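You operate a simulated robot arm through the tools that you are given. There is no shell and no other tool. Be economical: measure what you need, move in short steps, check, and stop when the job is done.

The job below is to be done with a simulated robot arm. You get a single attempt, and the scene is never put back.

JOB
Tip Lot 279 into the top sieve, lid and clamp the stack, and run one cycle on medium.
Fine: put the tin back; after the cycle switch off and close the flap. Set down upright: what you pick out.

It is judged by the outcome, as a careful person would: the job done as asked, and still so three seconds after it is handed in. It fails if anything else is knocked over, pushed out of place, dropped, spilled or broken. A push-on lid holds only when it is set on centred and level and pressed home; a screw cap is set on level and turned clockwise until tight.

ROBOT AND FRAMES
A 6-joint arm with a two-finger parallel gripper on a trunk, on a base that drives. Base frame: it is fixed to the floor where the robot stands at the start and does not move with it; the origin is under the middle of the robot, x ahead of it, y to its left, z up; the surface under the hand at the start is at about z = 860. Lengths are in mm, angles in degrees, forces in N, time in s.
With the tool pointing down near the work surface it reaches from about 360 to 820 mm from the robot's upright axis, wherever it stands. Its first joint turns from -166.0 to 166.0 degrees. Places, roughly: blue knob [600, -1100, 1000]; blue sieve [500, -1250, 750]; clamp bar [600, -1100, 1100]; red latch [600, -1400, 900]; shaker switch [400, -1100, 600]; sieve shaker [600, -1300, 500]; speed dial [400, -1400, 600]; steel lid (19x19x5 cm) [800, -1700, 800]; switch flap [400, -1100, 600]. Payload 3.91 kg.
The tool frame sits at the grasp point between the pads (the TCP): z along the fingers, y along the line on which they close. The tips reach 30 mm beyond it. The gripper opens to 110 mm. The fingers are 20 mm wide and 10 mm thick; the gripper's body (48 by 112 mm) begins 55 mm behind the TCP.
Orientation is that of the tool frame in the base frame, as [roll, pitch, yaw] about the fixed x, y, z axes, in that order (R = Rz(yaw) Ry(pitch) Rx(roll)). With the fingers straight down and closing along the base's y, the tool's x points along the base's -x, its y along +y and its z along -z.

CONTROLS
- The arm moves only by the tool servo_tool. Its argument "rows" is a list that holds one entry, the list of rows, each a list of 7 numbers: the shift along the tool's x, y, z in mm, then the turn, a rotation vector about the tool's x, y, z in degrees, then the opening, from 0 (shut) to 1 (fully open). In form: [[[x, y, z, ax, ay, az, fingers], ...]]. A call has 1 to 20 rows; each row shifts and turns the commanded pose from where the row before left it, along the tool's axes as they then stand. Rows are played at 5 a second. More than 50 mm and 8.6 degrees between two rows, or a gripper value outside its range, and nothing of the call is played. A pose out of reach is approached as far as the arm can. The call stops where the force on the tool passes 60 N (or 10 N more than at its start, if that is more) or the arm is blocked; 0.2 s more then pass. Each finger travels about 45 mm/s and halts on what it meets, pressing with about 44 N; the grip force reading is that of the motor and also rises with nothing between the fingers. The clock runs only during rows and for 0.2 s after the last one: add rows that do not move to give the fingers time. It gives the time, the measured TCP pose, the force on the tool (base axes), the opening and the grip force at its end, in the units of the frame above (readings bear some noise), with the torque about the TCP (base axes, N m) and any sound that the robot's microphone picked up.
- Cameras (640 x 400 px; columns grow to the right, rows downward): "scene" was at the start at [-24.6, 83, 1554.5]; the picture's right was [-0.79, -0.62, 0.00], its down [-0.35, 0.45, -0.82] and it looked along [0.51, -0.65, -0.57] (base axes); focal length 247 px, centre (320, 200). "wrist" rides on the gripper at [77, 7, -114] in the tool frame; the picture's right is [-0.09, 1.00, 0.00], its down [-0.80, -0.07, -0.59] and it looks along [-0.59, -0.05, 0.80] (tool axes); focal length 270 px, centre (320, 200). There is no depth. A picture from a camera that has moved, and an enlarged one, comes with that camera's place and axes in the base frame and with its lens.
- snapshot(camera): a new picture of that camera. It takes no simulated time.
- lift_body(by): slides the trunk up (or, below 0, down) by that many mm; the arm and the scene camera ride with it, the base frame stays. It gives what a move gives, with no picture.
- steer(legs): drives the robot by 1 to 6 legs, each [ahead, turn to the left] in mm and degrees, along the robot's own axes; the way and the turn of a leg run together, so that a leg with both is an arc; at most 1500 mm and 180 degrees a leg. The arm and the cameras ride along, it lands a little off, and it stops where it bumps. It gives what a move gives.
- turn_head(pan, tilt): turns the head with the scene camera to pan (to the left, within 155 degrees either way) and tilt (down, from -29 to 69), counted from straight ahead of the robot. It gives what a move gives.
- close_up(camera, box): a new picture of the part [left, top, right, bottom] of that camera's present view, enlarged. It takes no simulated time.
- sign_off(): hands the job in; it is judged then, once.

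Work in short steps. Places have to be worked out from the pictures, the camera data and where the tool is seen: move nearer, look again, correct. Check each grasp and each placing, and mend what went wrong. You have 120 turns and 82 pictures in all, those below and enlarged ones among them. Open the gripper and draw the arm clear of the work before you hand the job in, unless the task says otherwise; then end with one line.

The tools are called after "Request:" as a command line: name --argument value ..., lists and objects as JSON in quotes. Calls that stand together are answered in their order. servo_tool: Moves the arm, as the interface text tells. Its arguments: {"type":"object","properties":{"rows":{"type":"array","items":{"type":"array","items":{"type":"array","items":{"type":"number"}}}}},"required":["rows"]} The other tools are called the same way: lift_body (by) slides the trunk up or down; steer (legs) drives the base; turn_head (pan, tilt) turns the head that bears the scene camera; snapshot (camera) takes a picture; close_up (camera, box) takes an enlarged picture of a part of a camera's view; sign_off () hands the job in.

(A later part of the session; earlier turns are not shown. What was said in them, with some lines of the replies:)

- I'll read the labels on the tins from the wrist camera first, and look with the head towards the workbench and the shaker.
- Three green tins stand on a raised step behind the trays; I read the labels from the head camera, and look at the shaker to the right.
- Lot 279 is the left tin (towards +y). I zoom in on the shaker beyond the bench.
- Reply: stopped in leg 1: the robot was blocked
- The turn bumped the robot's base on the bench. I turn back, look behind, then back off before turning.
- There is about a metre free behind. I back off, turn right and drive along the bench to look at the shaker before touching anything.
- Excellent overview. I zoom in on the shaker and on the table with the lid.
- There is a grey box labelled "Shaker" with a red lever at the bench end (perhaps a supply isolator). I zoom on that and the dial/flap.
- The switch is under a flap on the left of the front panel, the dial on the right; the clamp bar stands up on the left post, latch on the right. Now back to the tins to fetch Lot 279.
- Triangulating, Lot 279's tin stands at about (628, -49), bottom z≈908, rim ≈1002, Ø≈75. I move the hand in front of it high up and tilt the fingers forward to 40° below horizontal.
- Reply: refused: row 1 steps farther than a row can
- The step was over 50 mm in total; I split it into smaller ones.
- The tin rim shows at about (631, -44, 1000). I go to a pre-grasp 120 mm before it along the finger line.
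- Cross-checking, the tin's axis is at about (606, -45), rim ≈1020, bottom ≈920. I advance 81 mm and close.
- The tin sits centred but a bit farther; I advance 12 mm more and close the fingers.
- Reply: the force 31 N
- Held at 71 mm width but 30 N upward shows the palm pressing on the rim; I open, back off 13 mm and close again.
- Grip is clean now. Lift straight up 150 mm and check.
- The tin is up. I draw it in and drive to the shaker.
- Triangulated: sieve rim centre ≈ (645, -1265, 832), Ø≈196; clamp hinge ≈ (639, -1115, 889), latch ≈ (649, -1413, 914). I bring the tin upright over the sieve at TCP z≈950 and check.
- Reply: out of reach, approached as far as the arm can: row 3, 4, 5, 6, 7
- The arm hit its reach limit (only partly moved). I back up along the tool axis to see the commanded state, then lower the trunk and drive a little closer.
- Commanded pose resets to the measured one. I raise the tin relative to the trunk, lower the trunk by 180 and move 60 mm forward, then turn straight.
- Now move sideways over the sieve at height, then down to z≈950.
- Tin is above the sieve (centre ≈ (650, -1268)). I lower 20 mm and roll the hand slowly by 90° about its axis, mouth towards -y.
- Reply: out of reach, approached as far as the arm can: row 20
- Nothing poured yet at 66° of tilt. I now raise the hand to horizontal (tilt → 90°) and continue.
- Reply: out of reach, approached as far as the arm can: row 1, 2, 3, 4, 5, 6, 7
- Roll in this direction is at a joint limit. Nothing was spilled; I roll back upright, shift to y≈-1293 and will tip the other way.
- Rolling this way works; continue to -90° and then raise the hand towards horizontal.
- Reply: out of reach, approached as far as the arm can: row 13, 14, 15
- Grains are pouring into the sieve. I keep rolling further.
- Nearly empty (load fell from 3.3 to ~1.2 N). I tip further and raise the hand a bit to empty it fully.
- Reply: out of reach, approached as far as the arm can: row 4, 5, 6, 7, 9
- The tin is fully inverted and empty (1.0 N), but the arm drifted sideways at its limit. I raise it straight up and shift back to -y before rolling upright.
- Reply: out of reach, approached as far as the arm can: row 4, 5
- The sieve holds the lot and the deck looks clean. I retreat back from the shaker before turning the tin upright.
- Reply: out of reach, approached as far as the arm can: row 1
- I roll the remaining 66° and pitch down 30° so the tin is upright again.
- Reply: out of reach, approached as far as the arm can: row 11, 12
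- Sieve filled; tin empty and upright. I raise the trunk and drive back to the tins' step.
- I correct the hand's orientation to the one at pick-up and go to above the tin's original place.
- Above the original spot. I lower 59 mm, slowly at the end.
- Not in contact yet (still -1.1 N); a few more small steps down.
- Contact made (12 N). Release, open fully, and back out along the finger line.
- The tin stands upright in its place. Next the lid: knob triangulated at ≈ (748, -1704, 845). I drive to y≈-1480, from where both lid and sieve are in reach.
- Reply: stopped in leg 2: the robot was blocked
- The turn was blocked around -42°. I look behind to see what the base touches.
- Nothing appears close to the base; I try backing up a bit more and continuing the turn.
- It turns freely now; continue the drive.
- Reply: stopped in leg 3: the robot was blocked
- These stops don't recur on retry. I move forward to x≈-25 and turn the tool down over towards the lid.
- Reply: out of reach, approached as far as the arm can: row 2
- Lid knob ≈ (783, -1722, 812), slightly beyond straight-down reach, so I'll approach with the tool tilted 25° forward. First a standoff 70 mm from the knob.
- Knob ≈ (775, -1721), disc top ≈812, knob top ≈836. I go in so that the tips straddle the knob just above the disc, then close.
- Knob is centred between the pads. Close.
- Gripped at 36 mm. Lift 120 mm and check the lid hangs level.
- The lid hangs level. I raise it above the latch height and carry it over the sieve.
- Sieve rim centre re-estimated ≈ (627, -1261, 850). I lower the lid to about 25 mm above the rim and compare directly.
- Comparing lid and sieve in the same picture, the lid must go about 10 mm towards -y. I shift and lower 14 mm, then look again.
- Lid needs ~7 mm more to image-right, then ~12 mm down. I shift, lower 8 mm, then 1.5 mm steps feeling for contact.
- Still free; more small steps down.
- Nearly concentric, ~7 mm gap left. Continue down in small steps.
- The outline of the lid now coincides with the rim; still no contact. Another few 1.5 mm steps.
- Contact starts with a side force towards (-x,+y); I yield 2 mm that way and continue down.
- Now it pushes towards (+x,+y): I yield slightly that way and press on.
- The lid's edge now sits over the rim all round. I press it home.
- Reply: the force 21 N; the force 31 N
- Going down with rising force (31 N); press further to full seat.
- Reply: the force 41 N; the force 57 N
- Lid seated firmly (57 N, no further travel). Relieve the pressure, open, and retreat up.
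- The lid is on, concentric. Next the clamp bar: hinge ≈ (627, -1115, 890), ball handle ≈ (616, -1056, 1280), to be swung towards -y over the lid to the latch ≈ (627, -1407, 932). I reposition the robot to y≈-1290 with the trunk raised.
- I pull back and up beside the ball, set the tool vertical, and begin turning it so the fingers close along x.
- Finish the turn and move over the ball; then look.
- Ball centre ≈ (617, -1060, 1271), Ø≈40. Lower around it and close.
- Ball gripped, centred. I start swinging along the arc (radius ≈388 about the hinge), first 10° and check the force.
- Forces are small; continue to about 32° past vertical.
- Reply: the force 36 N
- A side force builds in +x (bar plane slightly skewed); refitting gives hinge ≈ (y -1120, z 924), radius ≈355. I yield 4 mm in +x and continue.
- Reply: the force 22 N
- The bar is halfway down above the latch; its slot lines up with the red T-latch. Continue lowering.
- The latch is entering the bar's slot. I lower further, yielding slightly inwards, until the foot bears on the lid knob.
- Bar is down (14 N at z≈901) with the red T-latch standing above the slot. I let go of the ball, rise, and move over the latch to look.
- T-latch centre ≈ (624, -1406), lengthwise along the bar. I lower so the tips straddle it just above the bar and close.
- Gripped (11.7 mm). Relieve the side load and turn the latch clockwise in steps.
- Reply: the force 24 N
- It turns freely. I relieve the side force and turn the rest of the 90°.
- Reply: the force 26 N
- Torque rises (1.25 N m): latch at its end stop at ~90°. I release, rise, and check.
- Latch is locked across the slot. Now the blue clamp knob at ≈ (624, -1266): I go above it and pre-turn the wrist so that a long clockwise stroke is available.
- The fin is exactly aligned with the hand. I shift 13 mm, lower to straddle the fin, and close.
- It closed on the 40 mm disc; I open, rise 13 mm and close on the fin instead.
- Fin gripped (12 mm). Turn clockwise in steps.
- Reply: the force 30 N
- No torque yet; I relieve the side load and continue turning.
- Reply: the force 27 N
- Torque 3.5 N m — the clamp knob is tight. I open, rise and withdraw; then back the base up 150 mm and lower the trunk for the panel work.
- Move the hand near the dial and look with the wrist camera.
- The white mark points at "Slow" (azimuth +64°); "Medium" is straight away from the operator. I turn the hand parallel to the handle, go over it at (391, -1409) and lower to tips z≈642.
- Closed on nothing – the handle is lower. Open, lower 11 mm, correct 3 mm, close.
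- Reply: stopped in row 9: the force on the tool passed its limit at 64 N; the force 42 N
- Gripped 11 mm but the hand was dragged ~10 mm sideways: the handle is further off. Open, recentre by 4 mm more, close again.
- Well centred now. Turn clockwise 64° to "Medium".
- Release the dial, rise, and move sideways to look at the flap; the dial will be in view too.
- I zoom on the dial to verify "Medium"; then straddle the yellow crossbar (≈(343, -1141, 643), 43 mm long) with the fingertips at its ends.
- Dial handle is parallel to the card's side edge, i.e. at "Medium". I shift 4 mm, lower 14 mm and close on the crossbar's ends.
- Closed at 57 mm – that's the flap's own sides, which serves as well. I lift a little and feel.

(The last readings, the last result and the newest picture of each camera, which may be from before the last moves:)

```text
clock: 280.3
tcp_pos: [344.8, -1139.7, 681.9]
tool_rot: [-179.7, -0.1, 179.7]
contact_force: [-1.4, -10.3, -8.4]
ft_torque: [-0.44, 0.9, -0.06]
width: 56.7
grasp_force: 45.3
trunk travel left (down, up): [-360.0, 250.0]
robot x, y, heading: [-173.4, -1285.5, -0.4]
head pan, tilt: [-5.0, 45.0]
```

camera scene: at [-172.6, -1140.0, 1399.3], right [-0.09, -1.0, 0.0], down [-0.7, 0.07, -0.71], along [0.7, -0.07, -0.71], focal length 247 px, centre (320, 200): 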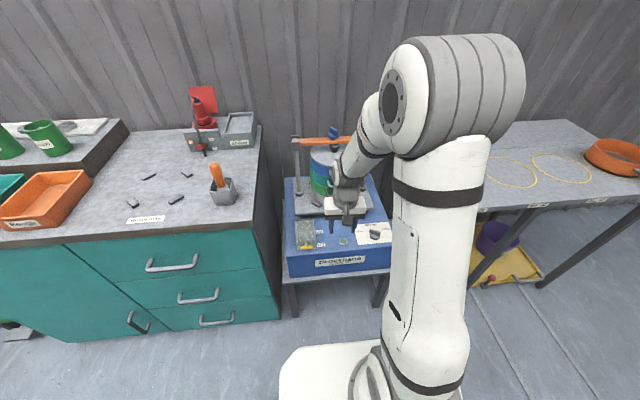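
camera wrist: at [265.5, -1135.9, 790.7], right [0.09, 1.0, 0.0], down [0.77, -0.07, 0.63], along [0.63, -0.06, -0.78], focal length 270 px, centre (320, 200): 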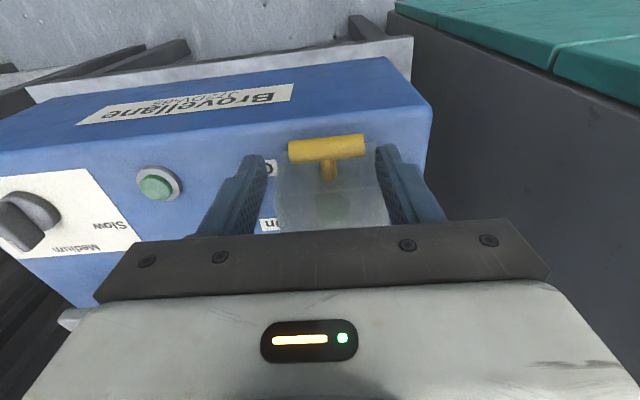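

It lifts with ~8 N. Continue along the arc.

Request:
servo_tool --rows '[[[-0.6, 0.5, -7.4, 0, 0, 0, 0.3], [-0.6, 0.5, -7.4, 0, 0, 0, 0.3], [-2, 0, -7.2, 0, 0, 0, 0.3], [-2, 0, -7.2, 0, 0, 0, 0.3], [-3, 0, -6.8, 0, 0, 0, 0.3], [-3, 0, -6.8, 0, 0, 0, 0.3], [0, 0, 0, 0, 0, 0, 0.3]]]'

```text
clock: 281.9
tcp_pos: [355.1, -1139.3, 727.5]
tool_rot: [-179.8, -0.1, 179.7]
contact_force: [-22.8, -12.9, 0.7]
ft_torque: [-0.28, 1.38, 0.0]
width: 57.0
grasp_force: 44.8
trunk travel left (down, up): [-360.0, 250.0]
robot x, y, heading: [-173.8, -1281.4, -0.4]
head pan, tilt: [-5.0, 45.0]
```

The flap's radius is larger than assumed; I yield 3 mm in -x, and continue, tilting the hand along a bit.

Request:
servo_tool --rows '[[[3, 0.5, 0, 0, 0, 0, 0.3], [-4.2, 0, -8.3, 0, 3, 0, 0.3], [-4.6, 0, -8.3, 0, 3, 0, 0.3], [-5.5, 0, -7.8, 0, 3, 0, 0.3], [-6, 0, -7.8, 0, 3, 0, 0.3], [0, 0, 0, 0, 0, 0, 0.3]]]'

```text
clock: 283.3
tcp_pos: [377.8, -1138.6, 756.4]
tool_rot: [-179.9, -12.0, 179.6]
contact_force: [1.7, -31.4, -12.7]
ft_torque: [-0.73, 0.82, 0.13]
width: 57.1
grasp_force: 45.2
trunk travel left (down, up): [-360.0, 250.0]
robot x, y, heading: [-177.5, -1285.1, -0.4]
head pan, tilt: [-5.0, 45.0]
```

Side force now in -y; I shift 3 mm that way and continue the arc.

Request:
servo_tool --rows '[[[0, -3, 0, 0, 0, 0, 0.3], [-5.4, 0, -8.2, 0, 3, 0, 0.3], [-5.4, 0, -8.2, 0, 3, 0, 0.3], [-5.5, 0, -8.05, 0, 3, 0, 0.3], [-5.5, 0, -8.05, 0, 3, 0, 0.3], [0, 0, 0, 0, 0, 0, 0.3]]]'

```text
clock: 284.7
tcp_pos: [409.4, -1138.8, 779.1]
tool_rot: [-179.7, -24.2, 179.6]
contact_force: [11.3, 15.8, -31.4]
ft_torque: [0.52, 0.27, -0.43]
width: 56.9
grasp_force: 44.9
trunk travel left (down, up): [-360.0, 250.0]
robot x, y, heading: [-173.6, -1282.6, -0.5]
head pan, tilt: [-5.0, 45.0]
```

Refit: flap hinge ≈ (442, 670), R≈97; flap is at ~65°. I yield inward and carry on past vertical.

Request:
servo_tool --rows '[[[-2.1, 1.5, 2.3, 0, 0, 0, 0.3], [-6.3, 0, -5.4, 0, 0, 0, 0.3], [-6.3, 0, -5.4, 0, 0, 0, 0.3], [-7, 0, -4.7, 0, 0, 0, 0.3], [-7, 0, -4.7, 0, 0, 0, 0.3], [0, 0, 0, 0, 0, 0, 0.3]]]'

```text
clock: 286.1
tcp_pos: [438.9, -1138.9, 793.2]
tool_rot: [-179.9, -23.7, 179.8]
contact_force: [-17.2, 11.1, 40.6]
ft_torque: [0.32, 1.27, -0.08]
width: 56.7
grasp_force: 45.3
trunk travel left (down, up): [-360.0, 250.0]
robot x, y, heading: [-176.9, -1282.3, -0.2]
head pan, tilt: [-5.0, 45.0]
```

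Request:
servo_tool --rows '[[[1.6, 0, -3.6, 0, 0, 0, 0.3], [-7.5, 0.5, -4, 0, 1, 0, 0.3], [-7.5, 0.5, -4, 0, 1, 0, 0.3], [0, 0, 0, 0, 0, 0, 0.3]]]'

```text
clock: 287.1
tcp_pos: [454.9, -1137.8, 794.9]
tool_rot: [-179.9, -25.7, 179.8]
contact_force: [-11.7, 12.4, 40.7]
ft_torque: [0.26, 1.22, -0.18]
width: 56.6
grasp_force: 45.0
trunk travel left (down, up): [-360.0, 250.0]
robot x, y, heading: [-174.6, -1285.0, -0.4]
head pan, tilt: [-5.0, 45.0]
```

Request:
servo_tool --rows '[[[1.6, 0, -3.6, 0, 0, 0, 0.3], [-7.7, 0.5, -2.5, 0, 1, 0, 0.3], [-8, 0.5, -2.2, 0, 1, 0, 0.3], [0, 0, 0, 0, 0, 0, 0.3]]]'

Request:
close_up --camera "scene" --box '[260, 150, 400, 280]'

```text
clock: 288.1
tcp_pos: [471.7, -1137.4, 795.0]
tool_rot: [-179.8, -27.8, 179.6]
contact_force: [-7.5, 13.3, 29.2]
ft_torque: [0.23, 1.28, -0.19]
width: 57.0
grasp_force: 44.7
trunk travel left (down, up): [-360.0, 250.0]
robot x, y, heading: [-175.4, -1286.3, -0.3]
head pan, tilt: [-5.0, 45.0]
```

```text
3.08 times, centred on (330, 215) of scene
camera zoom: at [-175.8, -1139.3, 1399.3], right [-0.09, -1.0, 0.0], down [-0.7, 0.07, -0.71], along [0.71, -0.07, -0.71], focal length 761 px, centre (289, 154)
```

zoom: 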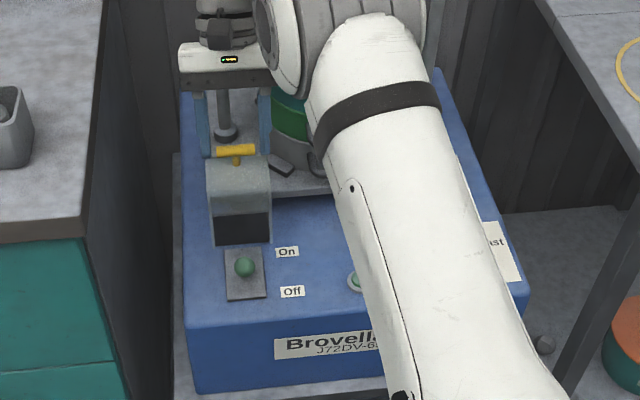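

The flap stands open past vertical, exposing the green toggle. I push a touch more, release, lift clear and draw back.

Request:
servo_tool --rows '[[[-7, 0.5, -1, 0, 0, 0, 0.3], [-7, 0.5, -1, 0, 0, 0, 0.3], [0, 0, 0, 0, 0, 0, 0.5], [0, 0, 0, 0, 0, 0, 0.7], [0, 0, 0, 0, 0, 0, 0.7], [9.3, 0, -17.7, 0, 0, 0, 0.7], [14, 0, -26.5, 0, 0, 0, 0.7], [14, 0, -26.5, 0, 0, 0, 0.7], [26.5, 0, 14, 0, -4, 0, 0.7], [26.5, 0, 14, 0, -4, 0, 0.7], [26.5, 0, 14, 0, -4, 0, 0.4], [26.5, 0, 14, 0, -4, 0, 0.2], [26.5, 0, 14, 0, -4, 0, 0]]]'

Request:
close_up --camera "scene" --box '[260, 150, 400, 280]'

```text
clock: 290.9
tcp_pos: [338.0, -1136.1, 847.9]
tool_rot: [-179.9, -7.8, 179.7]
contact_force: [-0.2, 0.9, -0.4]
ft_torque: [-0.02, -0.02, 0.0]
width: 8.5
grasp_force: 0.1
trunk travel left (down, up): [-360.0, 250.0]
robot x, y, heading: [-176.8, -1282.0, -0.3]
head pan, tilt: [-5.0, 45.0]
```

```text
3.08 times, centred on (330, 215) of scene
camera zoom: at [-172.4, -1140.1, 1399.3], right [-0.09, -1.0, 0.0], down [-0.7, 0.07, -0.71], along [0.7, -0.07, -0.71], focal length 761 px, centre (289, 154)
```

zoom: 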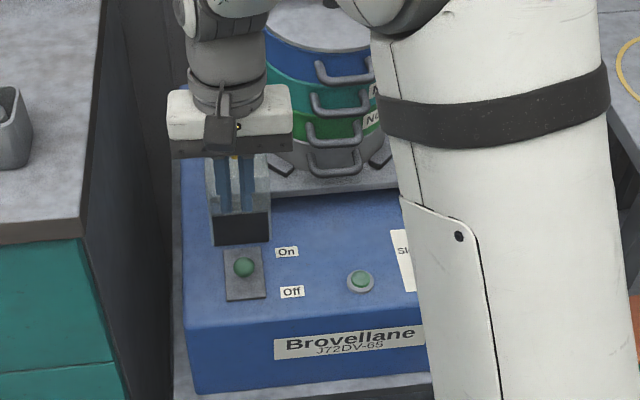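

The flap stays open. I tilt the closed fingers forward and bring the tips in front of the toggle ball (≈(385, -1139, 650)).

Request:
servo_tool --rows '[[[0, 0, 0, 0, -8.5, 0, 0], [0, 0, 0, 0, -8.5, 0, 0], [0, 0, 0, 0, -8.5, 0, 0], [0, 0, 0, 0, -8.5, 0, 0], [0, 0, 0, 0, -8.5, 0, 0], [20.8, -0.4, 28.9, 0, 0, 0, 0], [20.8, -0.4, 28.9, 0, 0, 0, 0], [20.8, -0.4, 28.9, 0, 0, 0, 0], [20.8, -0.4, 28.9, 0, 0, 0, 0], [20.8, -0.4, 28.9, 0, 0, 0, 0], [0, 0, 0, 0, 0, 0, 0]]]'

Request:
snapshot --camera "wrist"

```text
clock: 293.3
tcp_pos: [341.1, -1134.7, 679.0]
tool_rot: [-179.1, 34.3, -179.8]
contact_force: [0.1, -0.6, -0.7]
ft_torque: [-0.02, 0.01, 0.02]
width: 0.1
grasp_force: 37.4
out of reach, approached as far as the arm can: row 10
trunk travel left (down, up): [-360.0, 250.0]
robot x, y, heading: [-175.0, -1283.2, -0.7]
head pan, tilt: [-5.0, 45.0]
```

```text
3 pictures are left
camera wrist: at [213.4, -1126.5, 729.9], right [0.08, 1.0, 0.04], down [0.33, -0.06, 0.94], along [0.94, -0.06, -0.33], focal length 270 px, centre (320, 200)
```

wrist: 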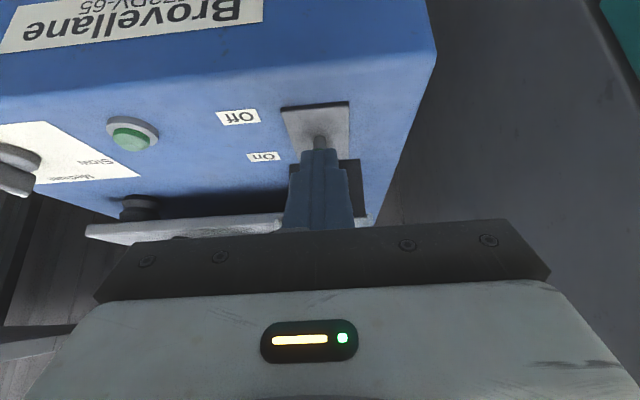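

Fingertips are aligned in front of the lever. I drop the trunk 8 mm, then push forward (+x) towards "On" in small steps.

Request:
lift_body --by -8

Request:
servo_tool --rows '[[[-6.6, 0, 4.5, 0, 0, 0, 0], [-6.6, 0, 4.5, 0, 0, 0, 0], [-6.6, 0, 4.5, 0, 0, 0, 0], [0, 0, 0, 0, 0, 0, 0]]]'

```text
clock: 293.9
tcp_pos: [340.8, -1135.2, 670.7]
tool_rot: [-179.2, 34.4, -179.7]
contact_force: [-0.4, 0.2, -0.1]
ft_torque: [0.03, 0.0, 0.01]
width: 0.0
grasp_force: 37.9
trunk travel left (down, up): [-352.0, 258.0]
robot x, y, heading: [-176.1, -1283.3, -0.3]
head pan, tilt: [-5.0, 45.0]
```

```text
clock: 294.9
tcp_pos: [363.8, -1136.3, 671.6]
tool_rot: [-179.2, 34.3, -179.8]
contact_force: [0.0, -0.2, -1.1]
ft_torque: [0.02, -0.01, -0.01]
width: 0.1
grasp_force: 37.8
trunk travel left (down, up): [-352.0, 258.0]
robot x, y, heading: [-175.9, -1282.9, -0.5]
head pan, tilt: [-5.0, 45.0]
```

Request:
servo_tool --rows '[[[-5, 0, 3.4, 0, 0, 0, 0], [-5, 0, 3.4, 0, 0, 0, 0], [0, 0, 0, 0, 0, 0, 0]]]'

Request:
servo_tool --rows '[[[-5, 0, 3.4, 0, 0, 0, 0], [-5, 0, 3.4, 0, 0, 0, 0], [0, 0, 0, 0, 0, 0, 0]]]'

```text
clock: 295.7
tcp_pos: [376.2, -1135.4, 673.7]
tool_rot: [-179.1, 34.6, -179.9]
contact_force: [-8.8, -1.1, 24.8]
ft_torque: [-0.1, -0.27, 0.03]
width: 0.0
grasp_force: 37.5
trunk travel left (down, up): [-352.0, 258.0]
robot x, y, heading: [-173.1, -1284.8, -0.6]
head pan, tilt: [-5.0, 45.0]
```

```text
clock: 296.5
tcp_pos: [389.2, -1136.8, 676.5]
tool_rot: [-179.4, 34.9, 180.0]
contact_force: [-9.2, -1.1, 55.1]
ft_torque: [0.13, -0.59, -0.22]
width: 0.0
grasp_force: 37.1
trunk travel left (down, up): [-352.0, 258.0]
robot x, y, heading: [-174.2, -1283.9, -0.4]
head pan, tilt: [-5.0, 45.0]
```

The tips ride over the ball (upward force); the ball is lower. Back off, drop 13 mm, and push again.

Request:
servo_tool --rows '[[[2, 0, -3, 0, 0, 0, 0], [14, 0, -9.4, 0, 0, 0, 0], [14, 0, -9.4, 0, 0, 0, 0], [10, 0, -6.8, 0, 0, 0, 0], [0, 0, 0, 0, 0, 0, 0]]]'

Request:
lift_body --by -13

```text
clock: 297.7
tcp_pos: [340.7, -1135.7, 671.6]
tool_rot: [-179.0, 34.2, -179.8]
contact_force: [-0.4, -0.1, 0.0]
ft_torque: [-0.02, -0.02, -0.01]
width: 0.0
grasp_force: 37.7
trunk travel left (down, up): [-352.0, 258.0]
robot x, y, heading: [-173.9, -1283.0, -0.6]
head pan, tilt: [-5.0, 45.0]
```

```text
clock: 298.3
tcp_pos: [341.4, -1135.1, 658.4]
tool_rot: [-179.1, 34.3, -179.8]
contact_force: [0.0, -0.1, -0.3]
ft_torque: [0.0, 0.01, -0.03]
width: 0.0
grasp_force: 37.9
trunk travel left (down, up): [-339.0, 271.0]
robot x, y, heading: [-176.5, -1283.9, -0.3]
head pan, tilt: [-5.0, 45.0]
```

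Request:
servo_tool --rows '[[[-6, 0, 4, 0, 0, 0, 0], [-6, 0, 4, 0, 0, 0, 0], [-6, 0, 4, 0, 0, 0, 0], [-4.5, 0, 3, 0, 0, 0, 0], [0, 0, 0, 0, 0, 0, 0]]]'

Request:
servo_tool --rows '[[[-4.5, 0, 3, 0, 0, 0, 0], [-4.5, 0, 3, 0, 0, 0, 0], [0, 0, 0, 0, 0, 0, 0]]]'

```text
clock: 299.5
tcp_pos: [365.0, -1136.6, 662.4]
tool_rot: [-179.1, 34.6, -179.9]
contact_force: [-13.2, -3.6, 26.1]
ft_torque: [-0.01, -0.37, -0.15]
width: 0.0
grasp_force: 37.5
trunk travel left (down, up): [-339.0, 271.0]
robot x, y, heading: [-172.9, -1279.5, -0.1]
head pan, tilt: [-5.0, 45.0]
```

```text
clock: 300.4
tcp_pos: [381.0, -1135.2, 668.0]
tool_rot: [-179.5, 35.5, 179.8]
contact_force: [-3.0, -5.4, 31.6]
ft_torque: [-0.01, -0.8, -0.27]
width: 0.3
grasp_force: 38.2
trunk travel left (down, up): [-339.0, 271.0]
robot x, y, heading: [-175.6, -1286.8, -0.4]
head pan, tilt: [-5.0, 45.0]
stopped in row 3: the force on the tool passed its limit at 61 N (the readings are from after the stop); the commanded pose is now the measured one
```

The slanted tips keep riding up. Better to pinch the toggle ball. I back off along the fingers and take a look to place the grip.

Request:
servo_tool --rows '[[[0, 0, -30, 0, 0, 0, 0], [0, 0, -35, 0, 0, 0, 0.2], [0, 0, 0, 0, 0, 0, 0.4], [0, 0, 0, 0, 0, 0, 0.5], [0, 0, 0, 0, 0, 0, 0.5], [0, 0, 0, 0, 0, 0, 0.5]]]'

Request:
snapshot --camera "wrist"

```text
clock: 301.8
tcp_pos: [343.7, -1132.6, 717.9]
tool_rot: [-179.2, 34.8, 179.9]
contact_force: [-0.6, 0.4, -0.1]
ft_torque: [0.01, -0.03, -0.04]
width: 54.8
grasp_force: 0.0
trunk travel left (down, up): [-339.0, 271.0]
robot x, y, heading: [-179.3, -1283.1, -0.5]
head pan, tilt: [-5.0, 45.0]
```

```text
2 pictures are left
camera wrist: at [215.2, -1124.1, 768.4], right [0.08, 1.0, 0.04], down [0.32, -0.06, 0.95], along [0.94, -0.06, -0.32], focal length 270 px, centre (320, 200)
```

wrist: 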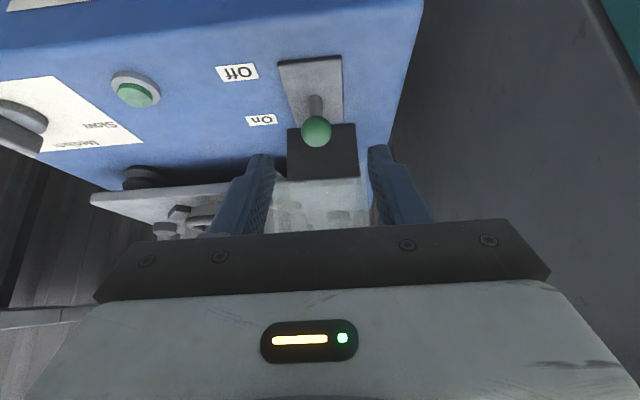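

The toggle ball is at ≈ (400, -1137, 647). I bring the open fingertips around it and pinch it.

Request:
servo_tool --rows '[[[-1.9, -1.5, 22.8, 0, 0, 0, 0.45], [-1.9, -1.5, 22.8, 0, 0, 0, 0.42], [-1.9, -1.5, 22.8, 0, 0, 0, 0.4], [0, 0, 0, 0, 0, 0, 0.4], [0, 0, 0, 0, 0, 0, 0.2], [0, 0, 0, 0, 0, 0, 0.1], [0, 0, 0, 0, 0, 0, 0.1], [0, 0, 0, 0, 0, 0, 0.1]]]'

```text
clock: 303.6
tcp_pos: [386.6, -1138.6, 663.5]
tool_rot: [-179.1, 34.8, -179.7]
contact_force: [0.2, 25.4, -3.1]
ft_torque: [0.67, -0.06, 0.66]
width: 24.9
grasp_force: 44.9
trunk travel left (down, up): [-339.0, 271.0]
robot x, y, heading: [-179.7, -1284.6, -0.2]
head pan, tilt: [-5.0, 45.0]
```

Ball pinched (24.9 mm). Relieve the side load and push +x towards "On".

Request:
servo_tool --rows '[[[0, 2.5, 0, 0, 0, 0, 0.1], [-3.3, 0, 2.3, 0, 0, 0, 0.1], [-3.3, 0, 2.3, 0, 0, 0, 0.1], [-3.3, 0, 2.3, 0, 0, 0, 0.1], [0, 0, 0, 0, 0, 0, 0.1]]]'

```text
clock: 304.8
tcp_pos: [395.6, -1137.6, 664.2]
tool_rot: [-179.1, 34.4, -179.9]
contact_force: [-32.9, -0.2, -2.0]
ft_torque: [-0.14, 1.91, -0.01]
width: 25.4
grasp_force: 45.4
trunk travel left (down, up): [-339.0, 271.0]
robot x, y, heading: [-177.4, -1284.2, -0.6]
head pan, tilt: [-5.0, 45.0]
```

Resistance 33 N; push further.

Request:
servo_tool --rows '[[[-2.5, 0, 1.7, 0, 0, 0, 0.1], [-2.5, 0, 1.7, 0, 0, 0, 0.1], [0, 0, 0, 0, 0, 0, 0.1]]]'

```text
clock: 305.6
tcp_pos: [400.0, -1136.7, 664.4]
tool_rot: [-179.1, 34.2, -179.9]
contact_force: [-32.5, 5.7, -11.6]
ft_torque: [0.07, 2.07, 0.17]
width: 25.5
grasp_force: 45.3
trunk travel left (down, up): [-339.0, 271.0]
robot x, y, heading: [-175.7, -1284.0, -0.3]
head pan, tilt: [-5.0, 45.0]
```

Request:
servo_tool --rows '[[[-3.3, 0, 2.3, 0, 0, 0, 0.1], [-2.8, 0, 3, 0, 0, 0, 0.1], [-2.8, 0, 3, 0, 0, 0, 0.1], [0, 0, 0, 0, 0, 0, 0.1]]]'

```text
clock: 306.6
tcp_pos: [410.8, -1137.8, 661.3]
tool_rot: [-179.0, 34.2, -179.9]
contact_force: [-44.1, 6.7, -5.2]
ft_torque: [0.12, 1.86, 0.06]
width: 25.2
grasp_force: 44.7
trunk travel left (down, up): [-339.0, 271.0]
robot x, y, heading: [-175.8, -1285.3, -0.3]
head pan, tilt: [-5.0, 45.0]
```

Request:
servo_tool --rows '[[[-2.5, 0, 2.5, 0, 0, 0, 0.1], [-2.5, 0, 2.5, 0, 0, 0, 0.1], [0, 0, 0, 0, 0, 0, 0.1], [0, 0, 0, 0, 0, 0, 0.1]]]'

```text
clock: 307.0
tcp_pos: [411.2, -1136.6, 661.5]
tool_rot: [-179.2, 33.9, -179.8]
contact_force: [-19.6, -0.1, 19.7]
ft_torque: [0.25, -0.35, 0.14]
width: 25.2
grasp_force: 44.8
trunk travel left (down, up): [-339.0, 271.0]
robot x, y, heading: [-173.6, -1280.8, -0.4]
head pan, tilt: [-5.0, 45.0]
stopped in row 2: the force on the tool passed its limit at 63 N (the readings are from after the stop); the commanded pose is now the measured one
```

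End stop reached. I open the fingers, back off and listen whether it runs.

Request:
servo_tool --rows '[[[0, 0, 0, 0, 0, 0, 0.3], [0, 0, 0, 0, 0, 0, 0.45], [0, 0, 0, 0, 0, 0, 0.45], [0, 0, -25, 0, 0, 0, 0.45], [0, 0, -30, 0, 0, 0, 0.45], [0, 0, 0, 0, 0, 0, 0.45], [0, 0, 0, 0, 0, 0, 0.45], [0, 0, 0, 0, 0, 0, 0.45]]]'

```text
clock: 308.8
tcp_pos: [383.8, -1135.7, 701.8]
tool_rot: [-179.2, 33.8, -179.9]
contact_force: [0.4, -0.1, 0.0]
ft_torque: [0.0, 0.02, 0.0]
width: 49.1
grasp_force: 0.1
trunk travel left (down, up): [-339.0, 271.0]
robot x, y, heading: [-176.2, -1284.4, -0.0]
head pan, tilt: [-5.0, 45.0]
```

No sound yet. I lift the hand up and aside, waiting a moment, then use one picture on the panel.

Request:
servo_tool --rows '[[[0, 0, -40, 0, 0, 0, 0.45], [-23, 0, -33, 0, 0, 0, 0.3], [0, -40, 0, 0, 0, 0, 0.2], [0, -45, 0, 0, 0, 0, 0], [0, -45, 0, 0, 0, 0, 0], [0, -45, 0, 0, 0, 0, 0], [0, 0, 0, 0, 0, 0, 0], [0, 0, 0, 0, 0, 0, 0], [0, 0, 0, 0, 0, 0, 0], [0, 0, 0, 0, 0, 0, 0]]]'

Request:
close_up --camera "scene" --box '[260, 130, 400, 280]'

```text
clock: 311.0
tcp_pos: [359.8, -1268.7, 773.2]
tool_rot: [-178.6, 33.6, -179.8]
contact_force: [0.0, -0.4, 1.1]
ft_torque: [0.05, 0.02, 0.01]
width: 0.0
grasp_force: 37.5
out of reach, approached as far as the arm can: row 6
trunk travel left (down, up): [-339.0, 271.0]
robot x, y, heading: [-172.6, -1279.9, -0.4]
head pan, tilt: [-5.0, 45.0]
```

```text
2.67 times, centred on (330, 205) of scene
camera zoom: at [-172.5, -1140.0, 1378.3], right [-0.09, -1.0, 0.0], down [-0.7, 0.07, -0.71], along [0.7, -0.07, -0.71], focal length 660 px, centre (293, 187)
```

zoom: 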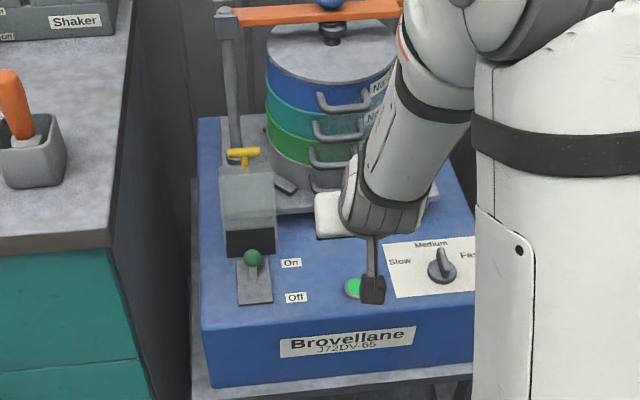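

The toggle is at "On", the green lamp is lit, dial at Medium: it's running. I wait and listen for the end of the cycle.

Request:
servo_tool --rows '[[[0, 0, 0, 0, 0, 0, 0], [0, 0, 0, 0, 0, 0, 0], [0, 0, 0, 0, 0, 0, 0], [0, 0, 0, 0, 0, 0, 0], [0, 0, 0, 0, 0, 0, 0], [0, 0, 0, 0, 0, 0, 0], [0, 0, 0, 0, 0, 0, 0], [0, 0, 0, 0, 0, 0, 0], [0, 0, 0, 0, 0, 0, 0], [0, 0, 0, 0, 0, 0, 0], [0, 0, 0, 0, 0, 0, 0], [0, 0, 0, 0, 0, 0, 0], [0, 0, 0, 0, 0, 0, 0], [0, 0, 0, 0, 0, 0, 0], [0, 0, 0, 0, 0, 0, 0], [0, 0, 0, 0, 0, 0, 0], [0, 0, 0, 0, 0, 0, 0], [0, 0, 0, 0, 0, 0, 0], [0, 0, 0, 0, 0, 0, 0], [0, 0, 0, 0, 0, 0, 0]]]'

Request:
servo_tool --rows '[[[0, 0, 0, 0, 0, 0, 0], [0, 0, 0, 0, 0, 0, 0], [0, 0, 0, 0, 0, 0, 0], [0, 0, 0, 0, 0, 0, 0], [0, 0, 0, 0, 0, 0, 0], [0, 0, 0, 0, 0, 0, 0], [0, 0, 0, 0, 0, 0, 0], [0, 0, 0, 0, 0, 0, 0], [0, 0, 0, 0, 0, 0, 0], [0, 0, 0, 0, 0, 0, 0], [0, 0, 0, 0, 0, 0, 0], [0, 0, 0, 0, 0, 0, 0], [0, 0, 0, 0, 0, 0, 0], [0, 0, 0, 0, 0, 0, 0], [0, 0, 0, 0, 0, 0, 0], [0, 0, 0, 0, 0, 0, 0], [0, 0, 0, 0, 0, 0, 0], [0, 0, 0, 0, 0, 0, 0], [0, 0, 0, 0, 0, 0, 0], [0, 0, 0, 0, 0, 0, 0]]]'

```text
clock: 315.2
tcp_pos: [360.5, -1268.9, 774.3]
tool_rot: [-178.6, 33.6, -179.8]
contact_force: [0.2, 0.6, 0.3]
ft_torque: [-0.03, -0.02, -0.01]
width: 0.0
grasp_force: 37.6
trunk travel left (down, up): [-339.0, 271.0]
robot x, y, heading: [-175.0, -1283.2, -0.5]
head pan, tilt: [-5.0, 45.0]
```

```text
clock: 319.4
tcp_pos: [360.6, -1268.9, 774.5]
tool_rot: [-178.6, 33.5, -179.8]
contact_force: [-1.1, -0.3, -0.8]
ft_torque: [-0.01, 0.02, -0.02]
width: 0.0
grasp_force: 37.8
trunk travel left (down, up): [-339.0, 271.0]
robot x, y, heading: [-176.2, -1284.3, -0.6]
head pan, tilt: [-5.0, 45.0]
5 turns are left
```

Five turns left, so I batch: wait about 25 s for the cycle, and check the lamp with the last picture.

Request:
servo_tool --rows '[[[0, 0, 0, 0, 0, 0, 0], [0, 0, 0, 0, 0, 0, 0], [0, 0, 0, 0, 0, 0, 0], [0, 0, 0, 0, 0, 0, 0], [0, 0, 0, 0, 0, 0, 0], [0, 0, 0, 0, 0, 0, 0], [0, 0, 0, 0, 0, 0, 0], [0, 0, 0, 0, 0, 0, 0], [0, 0, 0, 0, 0, 0, 0], [0, 0, 0, 0, 0, 0, 0], [0, 0, 0, 0, 0, 0, 0], [0, 0, 0, 0, 0, 0, 0], [0, 0, 0, 0, 0, 0, 0], [0, 0, 0, 0, 0, 0, 0], [0, 0, 0, 0, 0, 0, 0], [0, 0, 0, 0, 0, 0, 0], [0, 0, 0, 0, 0, 0, 0], [0, 0, 0, 0, 0, 0, 0], [0, 0, 0, 0, 0, 0, 0], [0, 0, 0, 0, 0, 0, 0]]]'

Request:
servo_tool --rows '[[[0, 0, 0, 0, 0, 0, 0], [0, 0, 0, 0, 0, 0, 0], [0, 0, 0, 0, 0, 0, 0], [0, 0, 0, 0, 0, 0, 0], [0, 0, 0, 0, 0, 0, 0], [0, 0, 0, 0, 0, 0, 0], [0, 0, 0, 0, 0, 0, 0], [0, 0, 0, 0, 0, 0, 0], [0, 0, 0, 0, 0, 0, 0], [0, 0, 0, 0, 0, 0, 0], [0, 0, 0, 0, 0, 0, 0], [0, 0, 0, 0, 0, 0, 0], [0, 0, 0, 0, 0, 0, 0], [0, 0, 0, 0, 0, 0, 0], [0, 0, 0, 0, 0, 0, 0], [0, 0, 0, 0, 0, 0, 0], [0, 0, 0, 0, 0, 0, 0], [0, 0, 0, 0, 0, 0, 0], [0, 0, 0, 0, 0, 0, 0], [0, 0, 0, 0, 0, 0, 0]]]'

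Request:
servo_tool --rows '[[[0, 0, 0, 0, 0, 0, 0], [0, 0, 0, 0, 0, 0, 0], [0, 0, 0, 0, 0, 0, 0], [0, 0, 0, 0, 0, 0, 0], [0, 0, 0, 0, 0, 0, 0], [0, 0, 0, 0, 0, 0, 0], [0, 0, 0, 0, 0, 0, 0], [0, 0, 0, 0, 0, 0, 0], [0, 0, 0, 0, 0, 0, 0], [0, 0, 0, 0, 0, 0, 0], [0, 0, 0, 0, 0, 0, 0], [0, 0, 0, 0, 0, 0, 0], [0, 0, 0, 0, 0, 0, 0], [0, 0, 0, 0, 0, 0, 0], [0, 0, 0, 0, 0, 0, 0], [0, 0, 0, 0, 0, 0, 0], [0, 0, 0, 0, 0, 0, 0], [0, 0, 0, 0, 0, 0, 0], [0, 0, 0, 0, 0, 0, 0], [0, 0, 0, 0, 0, 0, 0]]]'

Request:
servo_tool --rows '[[[0, 0, 0, 0, 0, 0, 0], [0, 0, 0, 0, 0, 0, 0], [0, 0, 0, 0, 0, 0, 0], [0, 0, 0, 0, 0, 0, 0], [0, 0, 0, 0, 0, 0, 0], [0, 0, 0, 0, 0, 0, 0], [0, 0, 0, 0, 0, 0, 0], [0, 0, 0, 0, 0, 0, 0], [0, 0, 0, 0, 0, 0, 0], [0, 0, 0, 0, 0, 0, 0], [0, 0, 0, 0, 0, 0, 0], [0, 0, 0, 0, 0, 0, 0], [0, 0, 0, 0, 0, 0, 0], [0, 0, 0, 0, 0, 0, 0], [0, 0, 0, 0, 0, 0, 0], [0, 0, 0, 0, 0, 0, 0], [0, 0, 0, 0, 0, 0, 0], [0, 0, 0, 0, 0, 0, 0], [0, 0, 0, 0, 0, 0, 0], [0, 0, 0, 0, 0, 0, 0]]]'

Request:
servo_tool --rows '[[[0, 0, 0, 0, 0, 0, 0], [0, 0, 0, 0, 0, 0, 0], [0, 0, 0, 0, 0, 0, 0], [0, 0, 0, 0, 0, 0, 0], [0, 0, 0, 0, 0, 0, 0], [0, 0, 0, 0, 0, 0, 0], [0, 0, 0, 0, 0, 0, 0], [0, 0, 0, 0, 0, 0, 0], [0, 0, 0, 0, 0, 0, 0], [0, 0, 0, 0, 0, 0, 0], [0, 0, 0, 0, 0, 0, 0], [0, 0, 0, 0, 0, 0, 0], [0, 0, 0, 0, 0, 0, 0], [0, 0, 0, 0, 0, 0, 0], [0, 0, 0, 0, 0, 0, 0], [0, 0, 0, 0, 0, 0, 0], [0, 0, 0, 0, 0, 0, 0], [0, 0, 0, 0, 0, 0, 0], [0, 0, 0, 0, 0, 0, 0], [0, 0, 0, 0, 0, 0, 0]]]'

Request:
servo_tool --rows '[[[0, 0, 0, 0, 0, 0, 0], [0, 0, 0, 0, 0, 0, 0], [0, 0, 0, 0, 0, 0, 0], [0, 0, 0, 0, 0, 0, 0], [0, 0, 0, 0, 0, 0, 0], [0, 0, 0, 0, 0, 0, 0], [0, 0, 0, 0, 0, 0, 0], [0, 0, 0, 0, 0, 0, 0], [0, 0, 0, 0, 0, 0, 0], [0, 0, 0, 0, 0, 0, 0], [0, 0, 0, 0, 0, 0, 0], [0, 0, 0, 0, 0, 0, 0], [0, 0, 0, 0, 0, 0, 0], [0, 0, 0, 0, 0, 0, 0], [0, 0, 0, 0, 0, 0, 0], [0, 0, 0, 0, 0, 0, 0], [0, 0, 0, 0, 0, 0, 0], [0, 0, 0, 0, 0, 0, 0], [0, 0, 0, 0, 0, 0, 0], [0, 0, 0, 0, 0, 0, 0]]]'

Request:
close_up --camera "scene" --box '[260, 130, 400, 280]'

```text
clock: 323.6
tcp_pos: [361.3, -1268.3, 775.0]
tool_rot: [-178.5, 33.5, -179.8]
contact_force: [-0.3, -0.3, -0.7]
ft_torque: [-0.01, -0.01, 0.0]
width: 0.1
grasp_force: 37.6
trunk travel left (down, up): [-339.0, 271.0]
robot x, y, heading: [-176.5, -1286.3, -0.4]
head pan, tilt: [-5.0, 45.0]
```

```text
clock: 327.8
tcp_pos: [360.1, -1268.9, 774.5]
tool_rot: [-178.6, 33.7, -179.8]
contact_force: [-0.2, 0.1, 0.4]
ft_torque: [0.01, -0.01, -0.01]
width: 0.2
grasp_force: 37.6
trunk travel left (down, up): [-339.0, 271.0]
robot x, y, heading: [-174.9, -1283.0, -0.3]
head pan, tilt: [-5.0, 45.0]
```

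```text
clock: 332.0
tcp_pos: [360.5, -1269.4, 774.1]
tool_rot: [-178.6, 33.6, -179.8]
contact_force: [1.0, 0.4, 0.7]
ft_torque: [0.0, 0.02, 0.0]
width: 0.1
grasp_force: 38.0
trunk travel left (down, up): [-339.0, 271.0]
robot x, y, heading: [-173.1, -1281.6, -0.7]
head pan, tilt: [-5.0, 45.0]
```

```text
clock: 336.2
tcp_pos: [361.5, -1268.7, 772.9]
tool_rot: [-178.6, 33.6, -179.8]
contact_force: [0.8, 0.3, -0.1]
ft_torque: [-0.01, -0.01, 0.01]
width: 0.0
grasp_force: 37.9
trunk travel left (down, up): [-339.0, 271.0]
robot x, y, heading: [-175.0, -1285.4, -0.2]
head pan, tilt: [-5.0, 45.0]
```

```text
clock: 340.4
tcp_pos: [361.2, -1268.8, 774.2]
tool_rot: [-178.6, 33.6, -179.8]
contact_force: [-0.1, 0.0, 0.2]
ft_torque: [0.05, 0.0, -0.03]
width: 0.0
grasp_force: 37.3
trunk travel left (down, up): [-339.0, 271.0]
robot x, y, heading: [-179.5, -1283.9, -0.6]
head pan, tilt: [-5.0, 45.0]
```

```text
clock: 344.6
tcp_pos: [359.7, -1268.8, 772.5]
tool_rot: [-178.6, 33.5, -179.8]
contact_force: [0.1, 0.9, 0.4]
ft_torque: [0.0, 0.0, 0.02]
width: 0.0
grasp_force: 37.7
trunk travel left (down, up): [-339.0, 271.0]
robot x, y, heading: [-171.8, -1283.9, -0.6]
head pan, tilt: [-5.0, 45.0]
```

```text
2.67 times, centred on (330, 205) of scene
camera zoom: at [-172.5, -1140.1, 1378.3], right [-0.09, -1.0, 0.0], down [-0.7, 0.07, -0.71], along [0.7, -0.07, -0.71], focal length 660 px, centre (293, 187)
4 turns are left
```

zoom: 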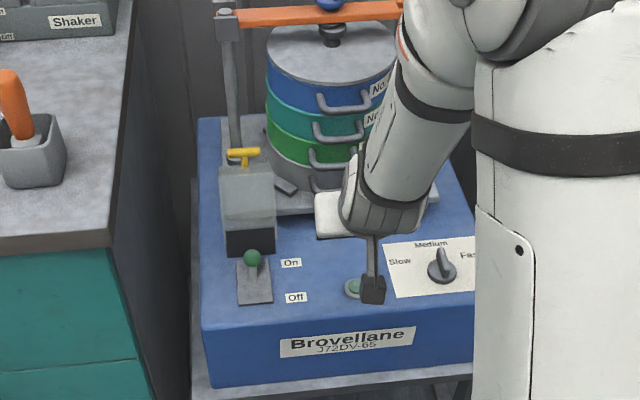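

The lamp has gone out: the cycle is finished. I go back to the toggle, pinch the ball and pull it to "Off".

Request:
servo_tool --rows '[[[5.2, 33, 3.9, 0, 0, 0, 0.45], [5.2, 33, 3.9, 0, 0, 0, 0.45], [5.2, 33, 3.9, 0, 0, 0, 0.45], [5.2, 33, 3.9, 0, 0, 0, 0.45], [0, 0, 26.6, 0, 0, 0, 0.45], [0, 0, 26.6, 0, 0, 0, 0.45], [0, 0, 26.6, 0, 0, 0, 0.45], [0, 0, 26.6, 0, 0, 0, 0.45], [0, 0, 0, 0, 0, 0, 0.45], [0, 0, 0, 0, 0, 0, 0.2], [0, 0, 0, 0, 0, 0, 0.1], [0, 0, 0, 0, 0, 0, 0.1], [0, 0, 0, 0, 0, 0, 0.1]]]'

Request:
servo_tool --rows '[[[2.3, 0, -2, 0, 0, 0, 0.1], [2.3, 0, -2, 0, 0, 0, 0.1], [2.4, 0, -1.8, 0, 0, 0, 0.1], [2.4, 0, -1.7, 0, 0, 0, 0.1], [2.5, 0, -1.7, 0, 0, 0, 0.1], [2.5, 0, -1.7, 0, 0, 0, 0.1], [2.5, 0, -1.6, 0, 0, 0, 0.1], [2.5, 0, -1.5, 0, 0, 0, 0.1], [0, 0, 0, 0, 0, 0, 0.1]]]'

Request:
servo_tool --rows '[[[2.5, 0, -1.6, 0, 0, 0, 0.1], [2.5, 0, -1.6, 0, 0, 0, 0.1], [0, 0, 0, 0, 0, 0, 0.1]]]'

Request:
servo_tool --rows '[[[2.5, 0, -1.6, 0, 0, 0, 0.1], [2.5, 0, -1.6, 0, 0, 0, 0.1], [0, 0, 0, 0, 0, 0, 0.1]]]'

```text
clock: 347.4
tcp_pos: [410.1, -1180.0, 667.2]
tool_rot: [-179.2, 33.9, -179.9]
contact_force: [-0.3, -0.1, 0.6]
ft_torque: [-0.02, 0.03, 0.02]
width: 11.1
grasp_force: 0.1
out of reach, approached as far as the arm can: row 1
trunk travel left (down, up): [-339.0, 271.0]
robot x, y, heading: [-180.0, -1281.2, -0.2]
head pan, tilt: [-5.0, 45.0]
```

```text
clock: 349.4
tcp_pos: [387.2, -1181.0, 666.4]
tool_rot: [-179.2, 33.8, -179.7]
contact_force: [0.8, 0.1, -0.6]
ft_torque: [-0.01, 0.0, 0.01]
width: 11.1
grasp_force: 0.1
trunk travel left (down, up): [-339.0, 271.0]
robot x, y, heading: [-173.8, -1285.9, -0.7]
head pan, tilt: [-5.0, 45.0]
```

```text
clock: 350.2
tcp_pos: [382.3, -1179.4, 664.9]
tool_rot: [-179.2, 33.8, -179.8]
contact_force: [-0.7, -0.2, -0.2]
ft_torque: [0.03, 0.01, -0.02]
width: 10.9
grasp_force: 0.0
trunk travel left (down, up): [-339.0, 271.0]
robot x, y, heading: [-175.1, -1282.0, -0.1]
head pan, tilt: [-5.0, 45.0]
```

```text
clock: 351.0
tcp_pos: [374.2, -1181.2, 665.4]
tool_rot: [-179.3, 33.7, -179.7]
contact_force: [-0.3, -0.4, 0.4]
ft_torque: [0.02, -0.01, -0.04]
width: 10.9
grasp_force: 0.2
trunk travel left (down, up): [-339.0, 271.0]
robot x, y, heading: [-177.6, -1283.7, -0.1]
head pan, tilt: [-5.0, 45.0]
3 turns are left
```

The sideways move fell short at a reach limit, so it closed on air beside the toggle. I redo it: up, 44.5 mm in +y, in again, pinch, pull to "Off", release and back off.

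Request:
servo_tool --rows '[[[0, 0, -30, 0, 0, 0, 0.2], [0, 0, -30, 0, 0, 0, 0.45], [0, 22.2, 0, 0, 0, 0, 0.45], [0, 22.2, 0, 0, 0, 0, 0.45], [-14, 0, 0, 0, 0, 0, 0.45], [-14.4, 0, 0, 0, 0, 0, 0.45], [0, 0, 0, 0, 0, 0, 0.45]]]'

Request:
servo_tool --rows '[[[0, 0, 21, 0, 0, 0, 0.45], [0, 0, 21, 0, 0, 0, 0.45], [0, 0, 21, 0, 0, 0, 0.45], [0, 0, 20.5, 0, 0, 0, 0.45], [0, 0, 0, 0, 0, 0, 0.45], [0, 0, 0, 0, 0, 0, 0.2], [0, 0, 0, 0, 0, 0, 0.1], [0, 0, 0, 0, 0, 0, 0.1], [0, 0, 0, 0, 0, 0, 0.1]]]'

Request:
servo_tool --rows '[[[2.3, 0, -2, 0, 0, 0, 0.1], [2.3, 0, -2, 0, 0, 0, 0.1], [2.4, 0, -1.8, 0, 0, 0, 0.1], [2.4, 0, -1.7, 0, 0, 0, 0.1], [2.5, 0, -1.7, 0, 0, 0, 0.1], [2.5, 0, -1.7, 0, 0, 0, 0.1], [2.5, 0, -1.6, 0, 0, 0, 0.1], [2.5, 0, -1.5, 0, 0, 0, 0.1], [0, 0, 0, 0, 0, 0, 0.1]]]'

Request:
servo_tool --rows '[[[2.5, 0, -1.6, 0, 0, 0, 0.1], [2.5, 0, -1.6, 0, 0, 0, 0.1], [0, 0, 0, 0, 0, 0, 0.1]]]'

Request:
servo_tool --rows '[[[2.5, 0, -1.6, 0, 0, 0, 0.1], [0, 0, 0, 0, 0, 0, 0.1]]]'

Request:
servo_tool --rows '[[[0, 0, 0, 0, 0, 0, 0.3], [0, 0, 0, 0, 0, 0, 0.45], [0, 0, 0, 0, 0, 0, 0.45], [0, 0, -25, 0, 0, 0, 0.45], [0, 0, -30, 0, 0, 0, 0.45], [0, 0, 0, 0, 0, 0, 0.45]]]'

```text
clock: 352.6
tcp_pos: [365.3, -1135.6, 731.6]
tool_rot: [-179.2, 33.8, -179.9]
contact_force: [-0.2, 0.7, -0.8]
ft_torque: [0.01, -0.02, -0.02]
width: 49.1
grasp_force: 0.0
trunk travel left (down, up): [-339.0, 271.0]
robot x, y, heading: [-173.4, -1287.4, -0.1]
head pan, tilt: [-5.0, 45.0]
```

```text
clock: 354.6
tcp_pos: [411.6, -1137.3, 661.8]
tool_rot: [-179.2, 33.8, -180.0]
contact_force: [3.2, -18.2, -1.1]
ft_torque: [-0.42, -0.11, -0.26]
width: 25.4
grasp_force: 44.8
trunk travel left (down, up): [-339.0, 271.0]
robot x, y, heading: [-174.4, -1285.4, -0.4]
head pan, tilt: [-5.0, 45.0]
```

```text
clock: 356.6
tcp_pos: [391.7, -1137.2, 662.7]
tool_rot: [-179.4, 34.3, 179.9]
contact_force: [33.4, -26.0, 2.0]
ft_torque: [-0.48, -2.0, -0.36]
width: 25.3
grasp_force: 45.3
trunk travel left (down, up): [-339.0, 271.0]
robot x, y, heading: [-173.1, -1284.3, -0.3]
head pan, tilt: [-5.0, 45.0]
```

```text
clock: 357.4
tcp_pos: [386.1, -1137.2, 663.3]
tool_rot: [-179.3, 34.2, -179.8]
contact_force: [31.7, -25.5, 5.2]
ft_torque: [-0.44, -2.01, -0.46]
width: 25.3
grasp_force: 45.1
trunk travel left (down, up): [-339.0, 271.0]
robot x, y, heading: [-177.1, -1280.9, -0.7]
head pan, tilt: [-5.0, 45.0]
```

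```text
clock: 358.0
tcp_pos: [384.5, -1137.8, 663.2]
tool_rot: [-179.2, 34.1, -179.8]
contact_force: [31.3, -21.2, 6.3]
ft_torque: [-0.55, -2.02, -0.36]
width: 25.3
grasp_force: 45.0
trunk travel left (down, up): [-339.0, 271.0]
robot x, y, heading: [-174.1, -1280.9, -0.4]
head pan, tilt: [-5.0, 45.0]
```

```text
clock: 359.4
tcp_pos: [349.8, -1137.3, 708.5]
tool_rot: [-179.3, 33.7, -179.7]
contact_force: [0.0, -0.5, -0.8]
ft_torque: [0.03, -0.01, 0.01]
width: 49.5
grasp_force: 0.1
trunk travel left (down, up): [-339.0, 271.0]
robot x, y, heading: [-174.4, -1286.0, -0.4]
head pan, tilt: [-5.0, 45.0]
2 turns are left
```

The toggle is back at its "Off" position. Now close the flap: vertical closed fingers go over and behind it, pull it forward past vertical, follow it down, press it shut, then retreat and open the gripper.

Request:
servo_tool --rows '[[[-19.4, 0, -29.1, 0, 0, 0, 0.2], [-19.4, 0, -29.1, 0, 0, 0, 0], [-19.4, 0, -29.1, 0, 0, 0, 0], [-19.4, 0, -29.1, 0, 0, 0, 0], [0, 0, 0, 0, 8.4, 0, 0], [0, 0, 0, 0, 8.4, 0, 0], [0, 0, 0, 0, 8.4, 0, 0], [0, 0, 0, 0, 8.4, 0, 0], [0, 0, 0, 0, 0, 0, 0]]]'

Request:
servo_tool --rows '[[[-36.4, 0, 0, 0, 0, 0, 0], [-36.4, 0, 0, 0, 0, 0, 0], [-36.4, 0, 0, 0, 0, 0, 0], [-36.4, 0, 0, 0, 0, 0, 0], [-36.4, 0, 0, 0, 0, 0, 0], [0, 0, 0, 0, 0, 0, 0]]]'

Request:
servo_tool --rows '[[[0, 0, 19, 0, 0, 0, 0], [0, 0, 19, 0, 0, 0, 0], [0, 0, 19, 0, 0, 0, 0], [0, 0, 19, 0, 0, 0, 0], [0, 0, 0, 0, 0, 0, 0]]]'

Request:
servo_tool --rows '[[[11.5, 0, 0, 0, 0, 0, 0], [11.5, 0, 0, 0, 0, 0, 0], [11.5, 0, 0, 0, 0, 0, 0], [11.5, 0, 0, 0, 0, 0, 0], [11.5, 0, 0, 0, 0, 0, 0], [11.5, 0, 0, 0, 0, 0, 0], [11.5, 0, 0, 0, 0, 0, 0], [11.5, 0, 0, 0, 0, 0, 0], [20, 0, -10, 0, 0, 0, 0], [13, 0, -6, 0, 0, 0, 0], [12, 0, 5, 0, 0, 0, 0], [12, 0, 7, 0, 0, 0, 0], [9, 0, 9, 0, 0, 0, 0], [8, 0, 9, 0, 0, 0, 0], [7, 0, 11, 0, 0, 0, 0], [6, 0, 11, 0, 0, 0, 0], [4, 0, 12, 0, 0, 0, 0], [0, 0, 0, 0, 0, 0, 0]]]'

Request:
servo_tool --rows '[[[2, 0, 6, 0, 0, 0, 0], [0, 0, 6, 0, 0, 0, 0], [0, 0, 5, 0, 0, 0, 0], [0, 0, 4, 0, 0, 0, 0], [0, 0, 4, 0, 0, 0, 0], [0, 0, 0, 0, 0, 0, 0]]]'

```text
clock: 361.4
tcp_pos: [348.8, -1133.2, 847.8]
tool_rot: [-179.2, 0.0, 179.8]
contact_force: [0.4, -0.3, 0.2]
ft_torque: [0.0, 0.03, -0.02]
width: 0.2
grasp_force: 37.9
trunk travel left (down, up): [-339.0, 271.0]
robot x, y, heading: [-173.4, -1282.7, -0.3]
head pan, tilt: [-5.0, 45.0]
```

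```text
clock: 362.8
tcp_pos: [530.5, -1134.2, 848.8]
tool_rot: [-179.3, 0.2, 179.8]
contact_force: [-0.1, 0.4, 0.5]
ft_torque: [0.02, 0.02, 0.0]
width: 0.0
grasp_force: 37.5
trunk travel left (down, up): [-339.0, 271.0]
robot x, y, heading: [-176.5, -1284.2, -0.3]
head pan, tilt: [-5.0, 45.0]
```

```text
clock: 364.0
tcp_pos: [528.9, -1135.1, 771.4]
tool_rot: [-179.2, 0.2, 179.6]
contact_force: [0.0, 0.7, 0.4]
ft_torque: [-0.01, 0.01, 0.03]
width: 0.1
grasp_force: 37.7
trunk travel left (down, up): [-339.0, 271.0]
robot x, y, heading: [-177.4, -1283.0, -0.6]
head pan, tilt: [-5.0, 45.0]
```

```text
clock: 367.8
tcp_pos: [350.0, -1135.9, 722.8]
tool_rot: [-179.3, 0.1, 179.8]
contact_force: [0.3, 0.7, 0.4]
ft_torque: [0.01, -0.03, -0.06]
width: 0.2
grasp_force: 37.2
trunk travel left (down, up): [-339.0, 271.0]
robot x, y, heading: [-175.2, -1285.9, -0.5]
head pan, tilt: [-5.0, 45.0]
```

```text
clock: 369.2
tcp_pos: [346.5, -1134.6, 697.3]
tool_rot: [-179.4, 0.2, 179.8]
contact_force: [0.5, 0.2, -0.2]
ft_torque: [0.0, 0.04, -0.05]
width: 0.0
grasp_force: 37.7
trunk travel left (down, up): [-339.0, 271.0]
robot x, y, heading: [-170.7, -1284.4, -0.4]
head pan, tilt: [-5.0, 45.0]
1 turns are left
```

The flap was swept down with no resistance left. In this last turn I press the flap lightly to be sure it is shut, retreat, open the gripper and hand in.

The job is handed in: Lot 279 poured and its tin returned, stack lidded and clamped, one medium cycle run, switch pulled to Off and the flap closed – the last two judged by feel, as no pictures were left.

Request:
servo_tool --rows '[[[0, 0, 4, 0, 0, 0, 0], [0, 0, 4, 0, 0, 0, 0], [0, 0, 3, 0, 0, 0, 0], [0, 0, 3, 0, 0, 0, 0], [0, 0, 0, 0, 0, 0, 0]]]'

Request:
servo_tool --rows '[[[0, 0, -20, 0, 0, 0, 0], [0, 0, -35, 0, 0, 0, 0], [0, 0, -35, 0, 0, 0, 0.3], [0, 0, -35, 0, 0, 0, 0.6], [25, 0, -20, 0, 0, 0, 0.9], [25, 0, 0, 0, 0, 0, 1], [0, 0, 0, 0, 0, 0, 1], [0, 0, 0, 0, 0, 0, 1], [0, 0, 0, 0, 0, 0, 1]]]'

Request:
sign_off

```text
clock: 370.4
tcp_pos: [345.7, -1135.4, 684.1]
tool_rot: [-179.3, 0.2, 179.8]
contact_force: [0.4, 0.1, 0.6]
ft_torque: [0.04, -0.02, -0.02]
width: 0.0
grasp_force: 38.1
trunk travel left (down, up): [-339.0, 271.0]
robot x, y, heading: [-177.2, -1284.7, -0.4]
head pan, tilt: [-5.0, 45.0]
```

```text
clock: 372.4
tcp_pos: [295.9, -1137.0, 827.7]
tool_rot: [-179.3, 0.2, 179.8]
contact_force: [0.6, 0.0, 0.0]
ft_torque: [-0.05, -0.01, 0.02]
width: 110.0
grasp_force: 0.1
trunk travel left (down, up): [-339.0, 271.0]
robot x, y, heading: [-175.0, -1285.5, -0.2]
head pan, tilt: [-5.0, 45.0]
```

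```text
The job is handed in.
```

Handed in, but I could not confirm that the flap is closed: the final press met no contact and I had no pictures left. Lot 279 was poured and its tin put back. The stack was lidded and clamped, and one cycle ran on medium until the lamp went out. The switch was pulled back to its Off position, judged by feel only.
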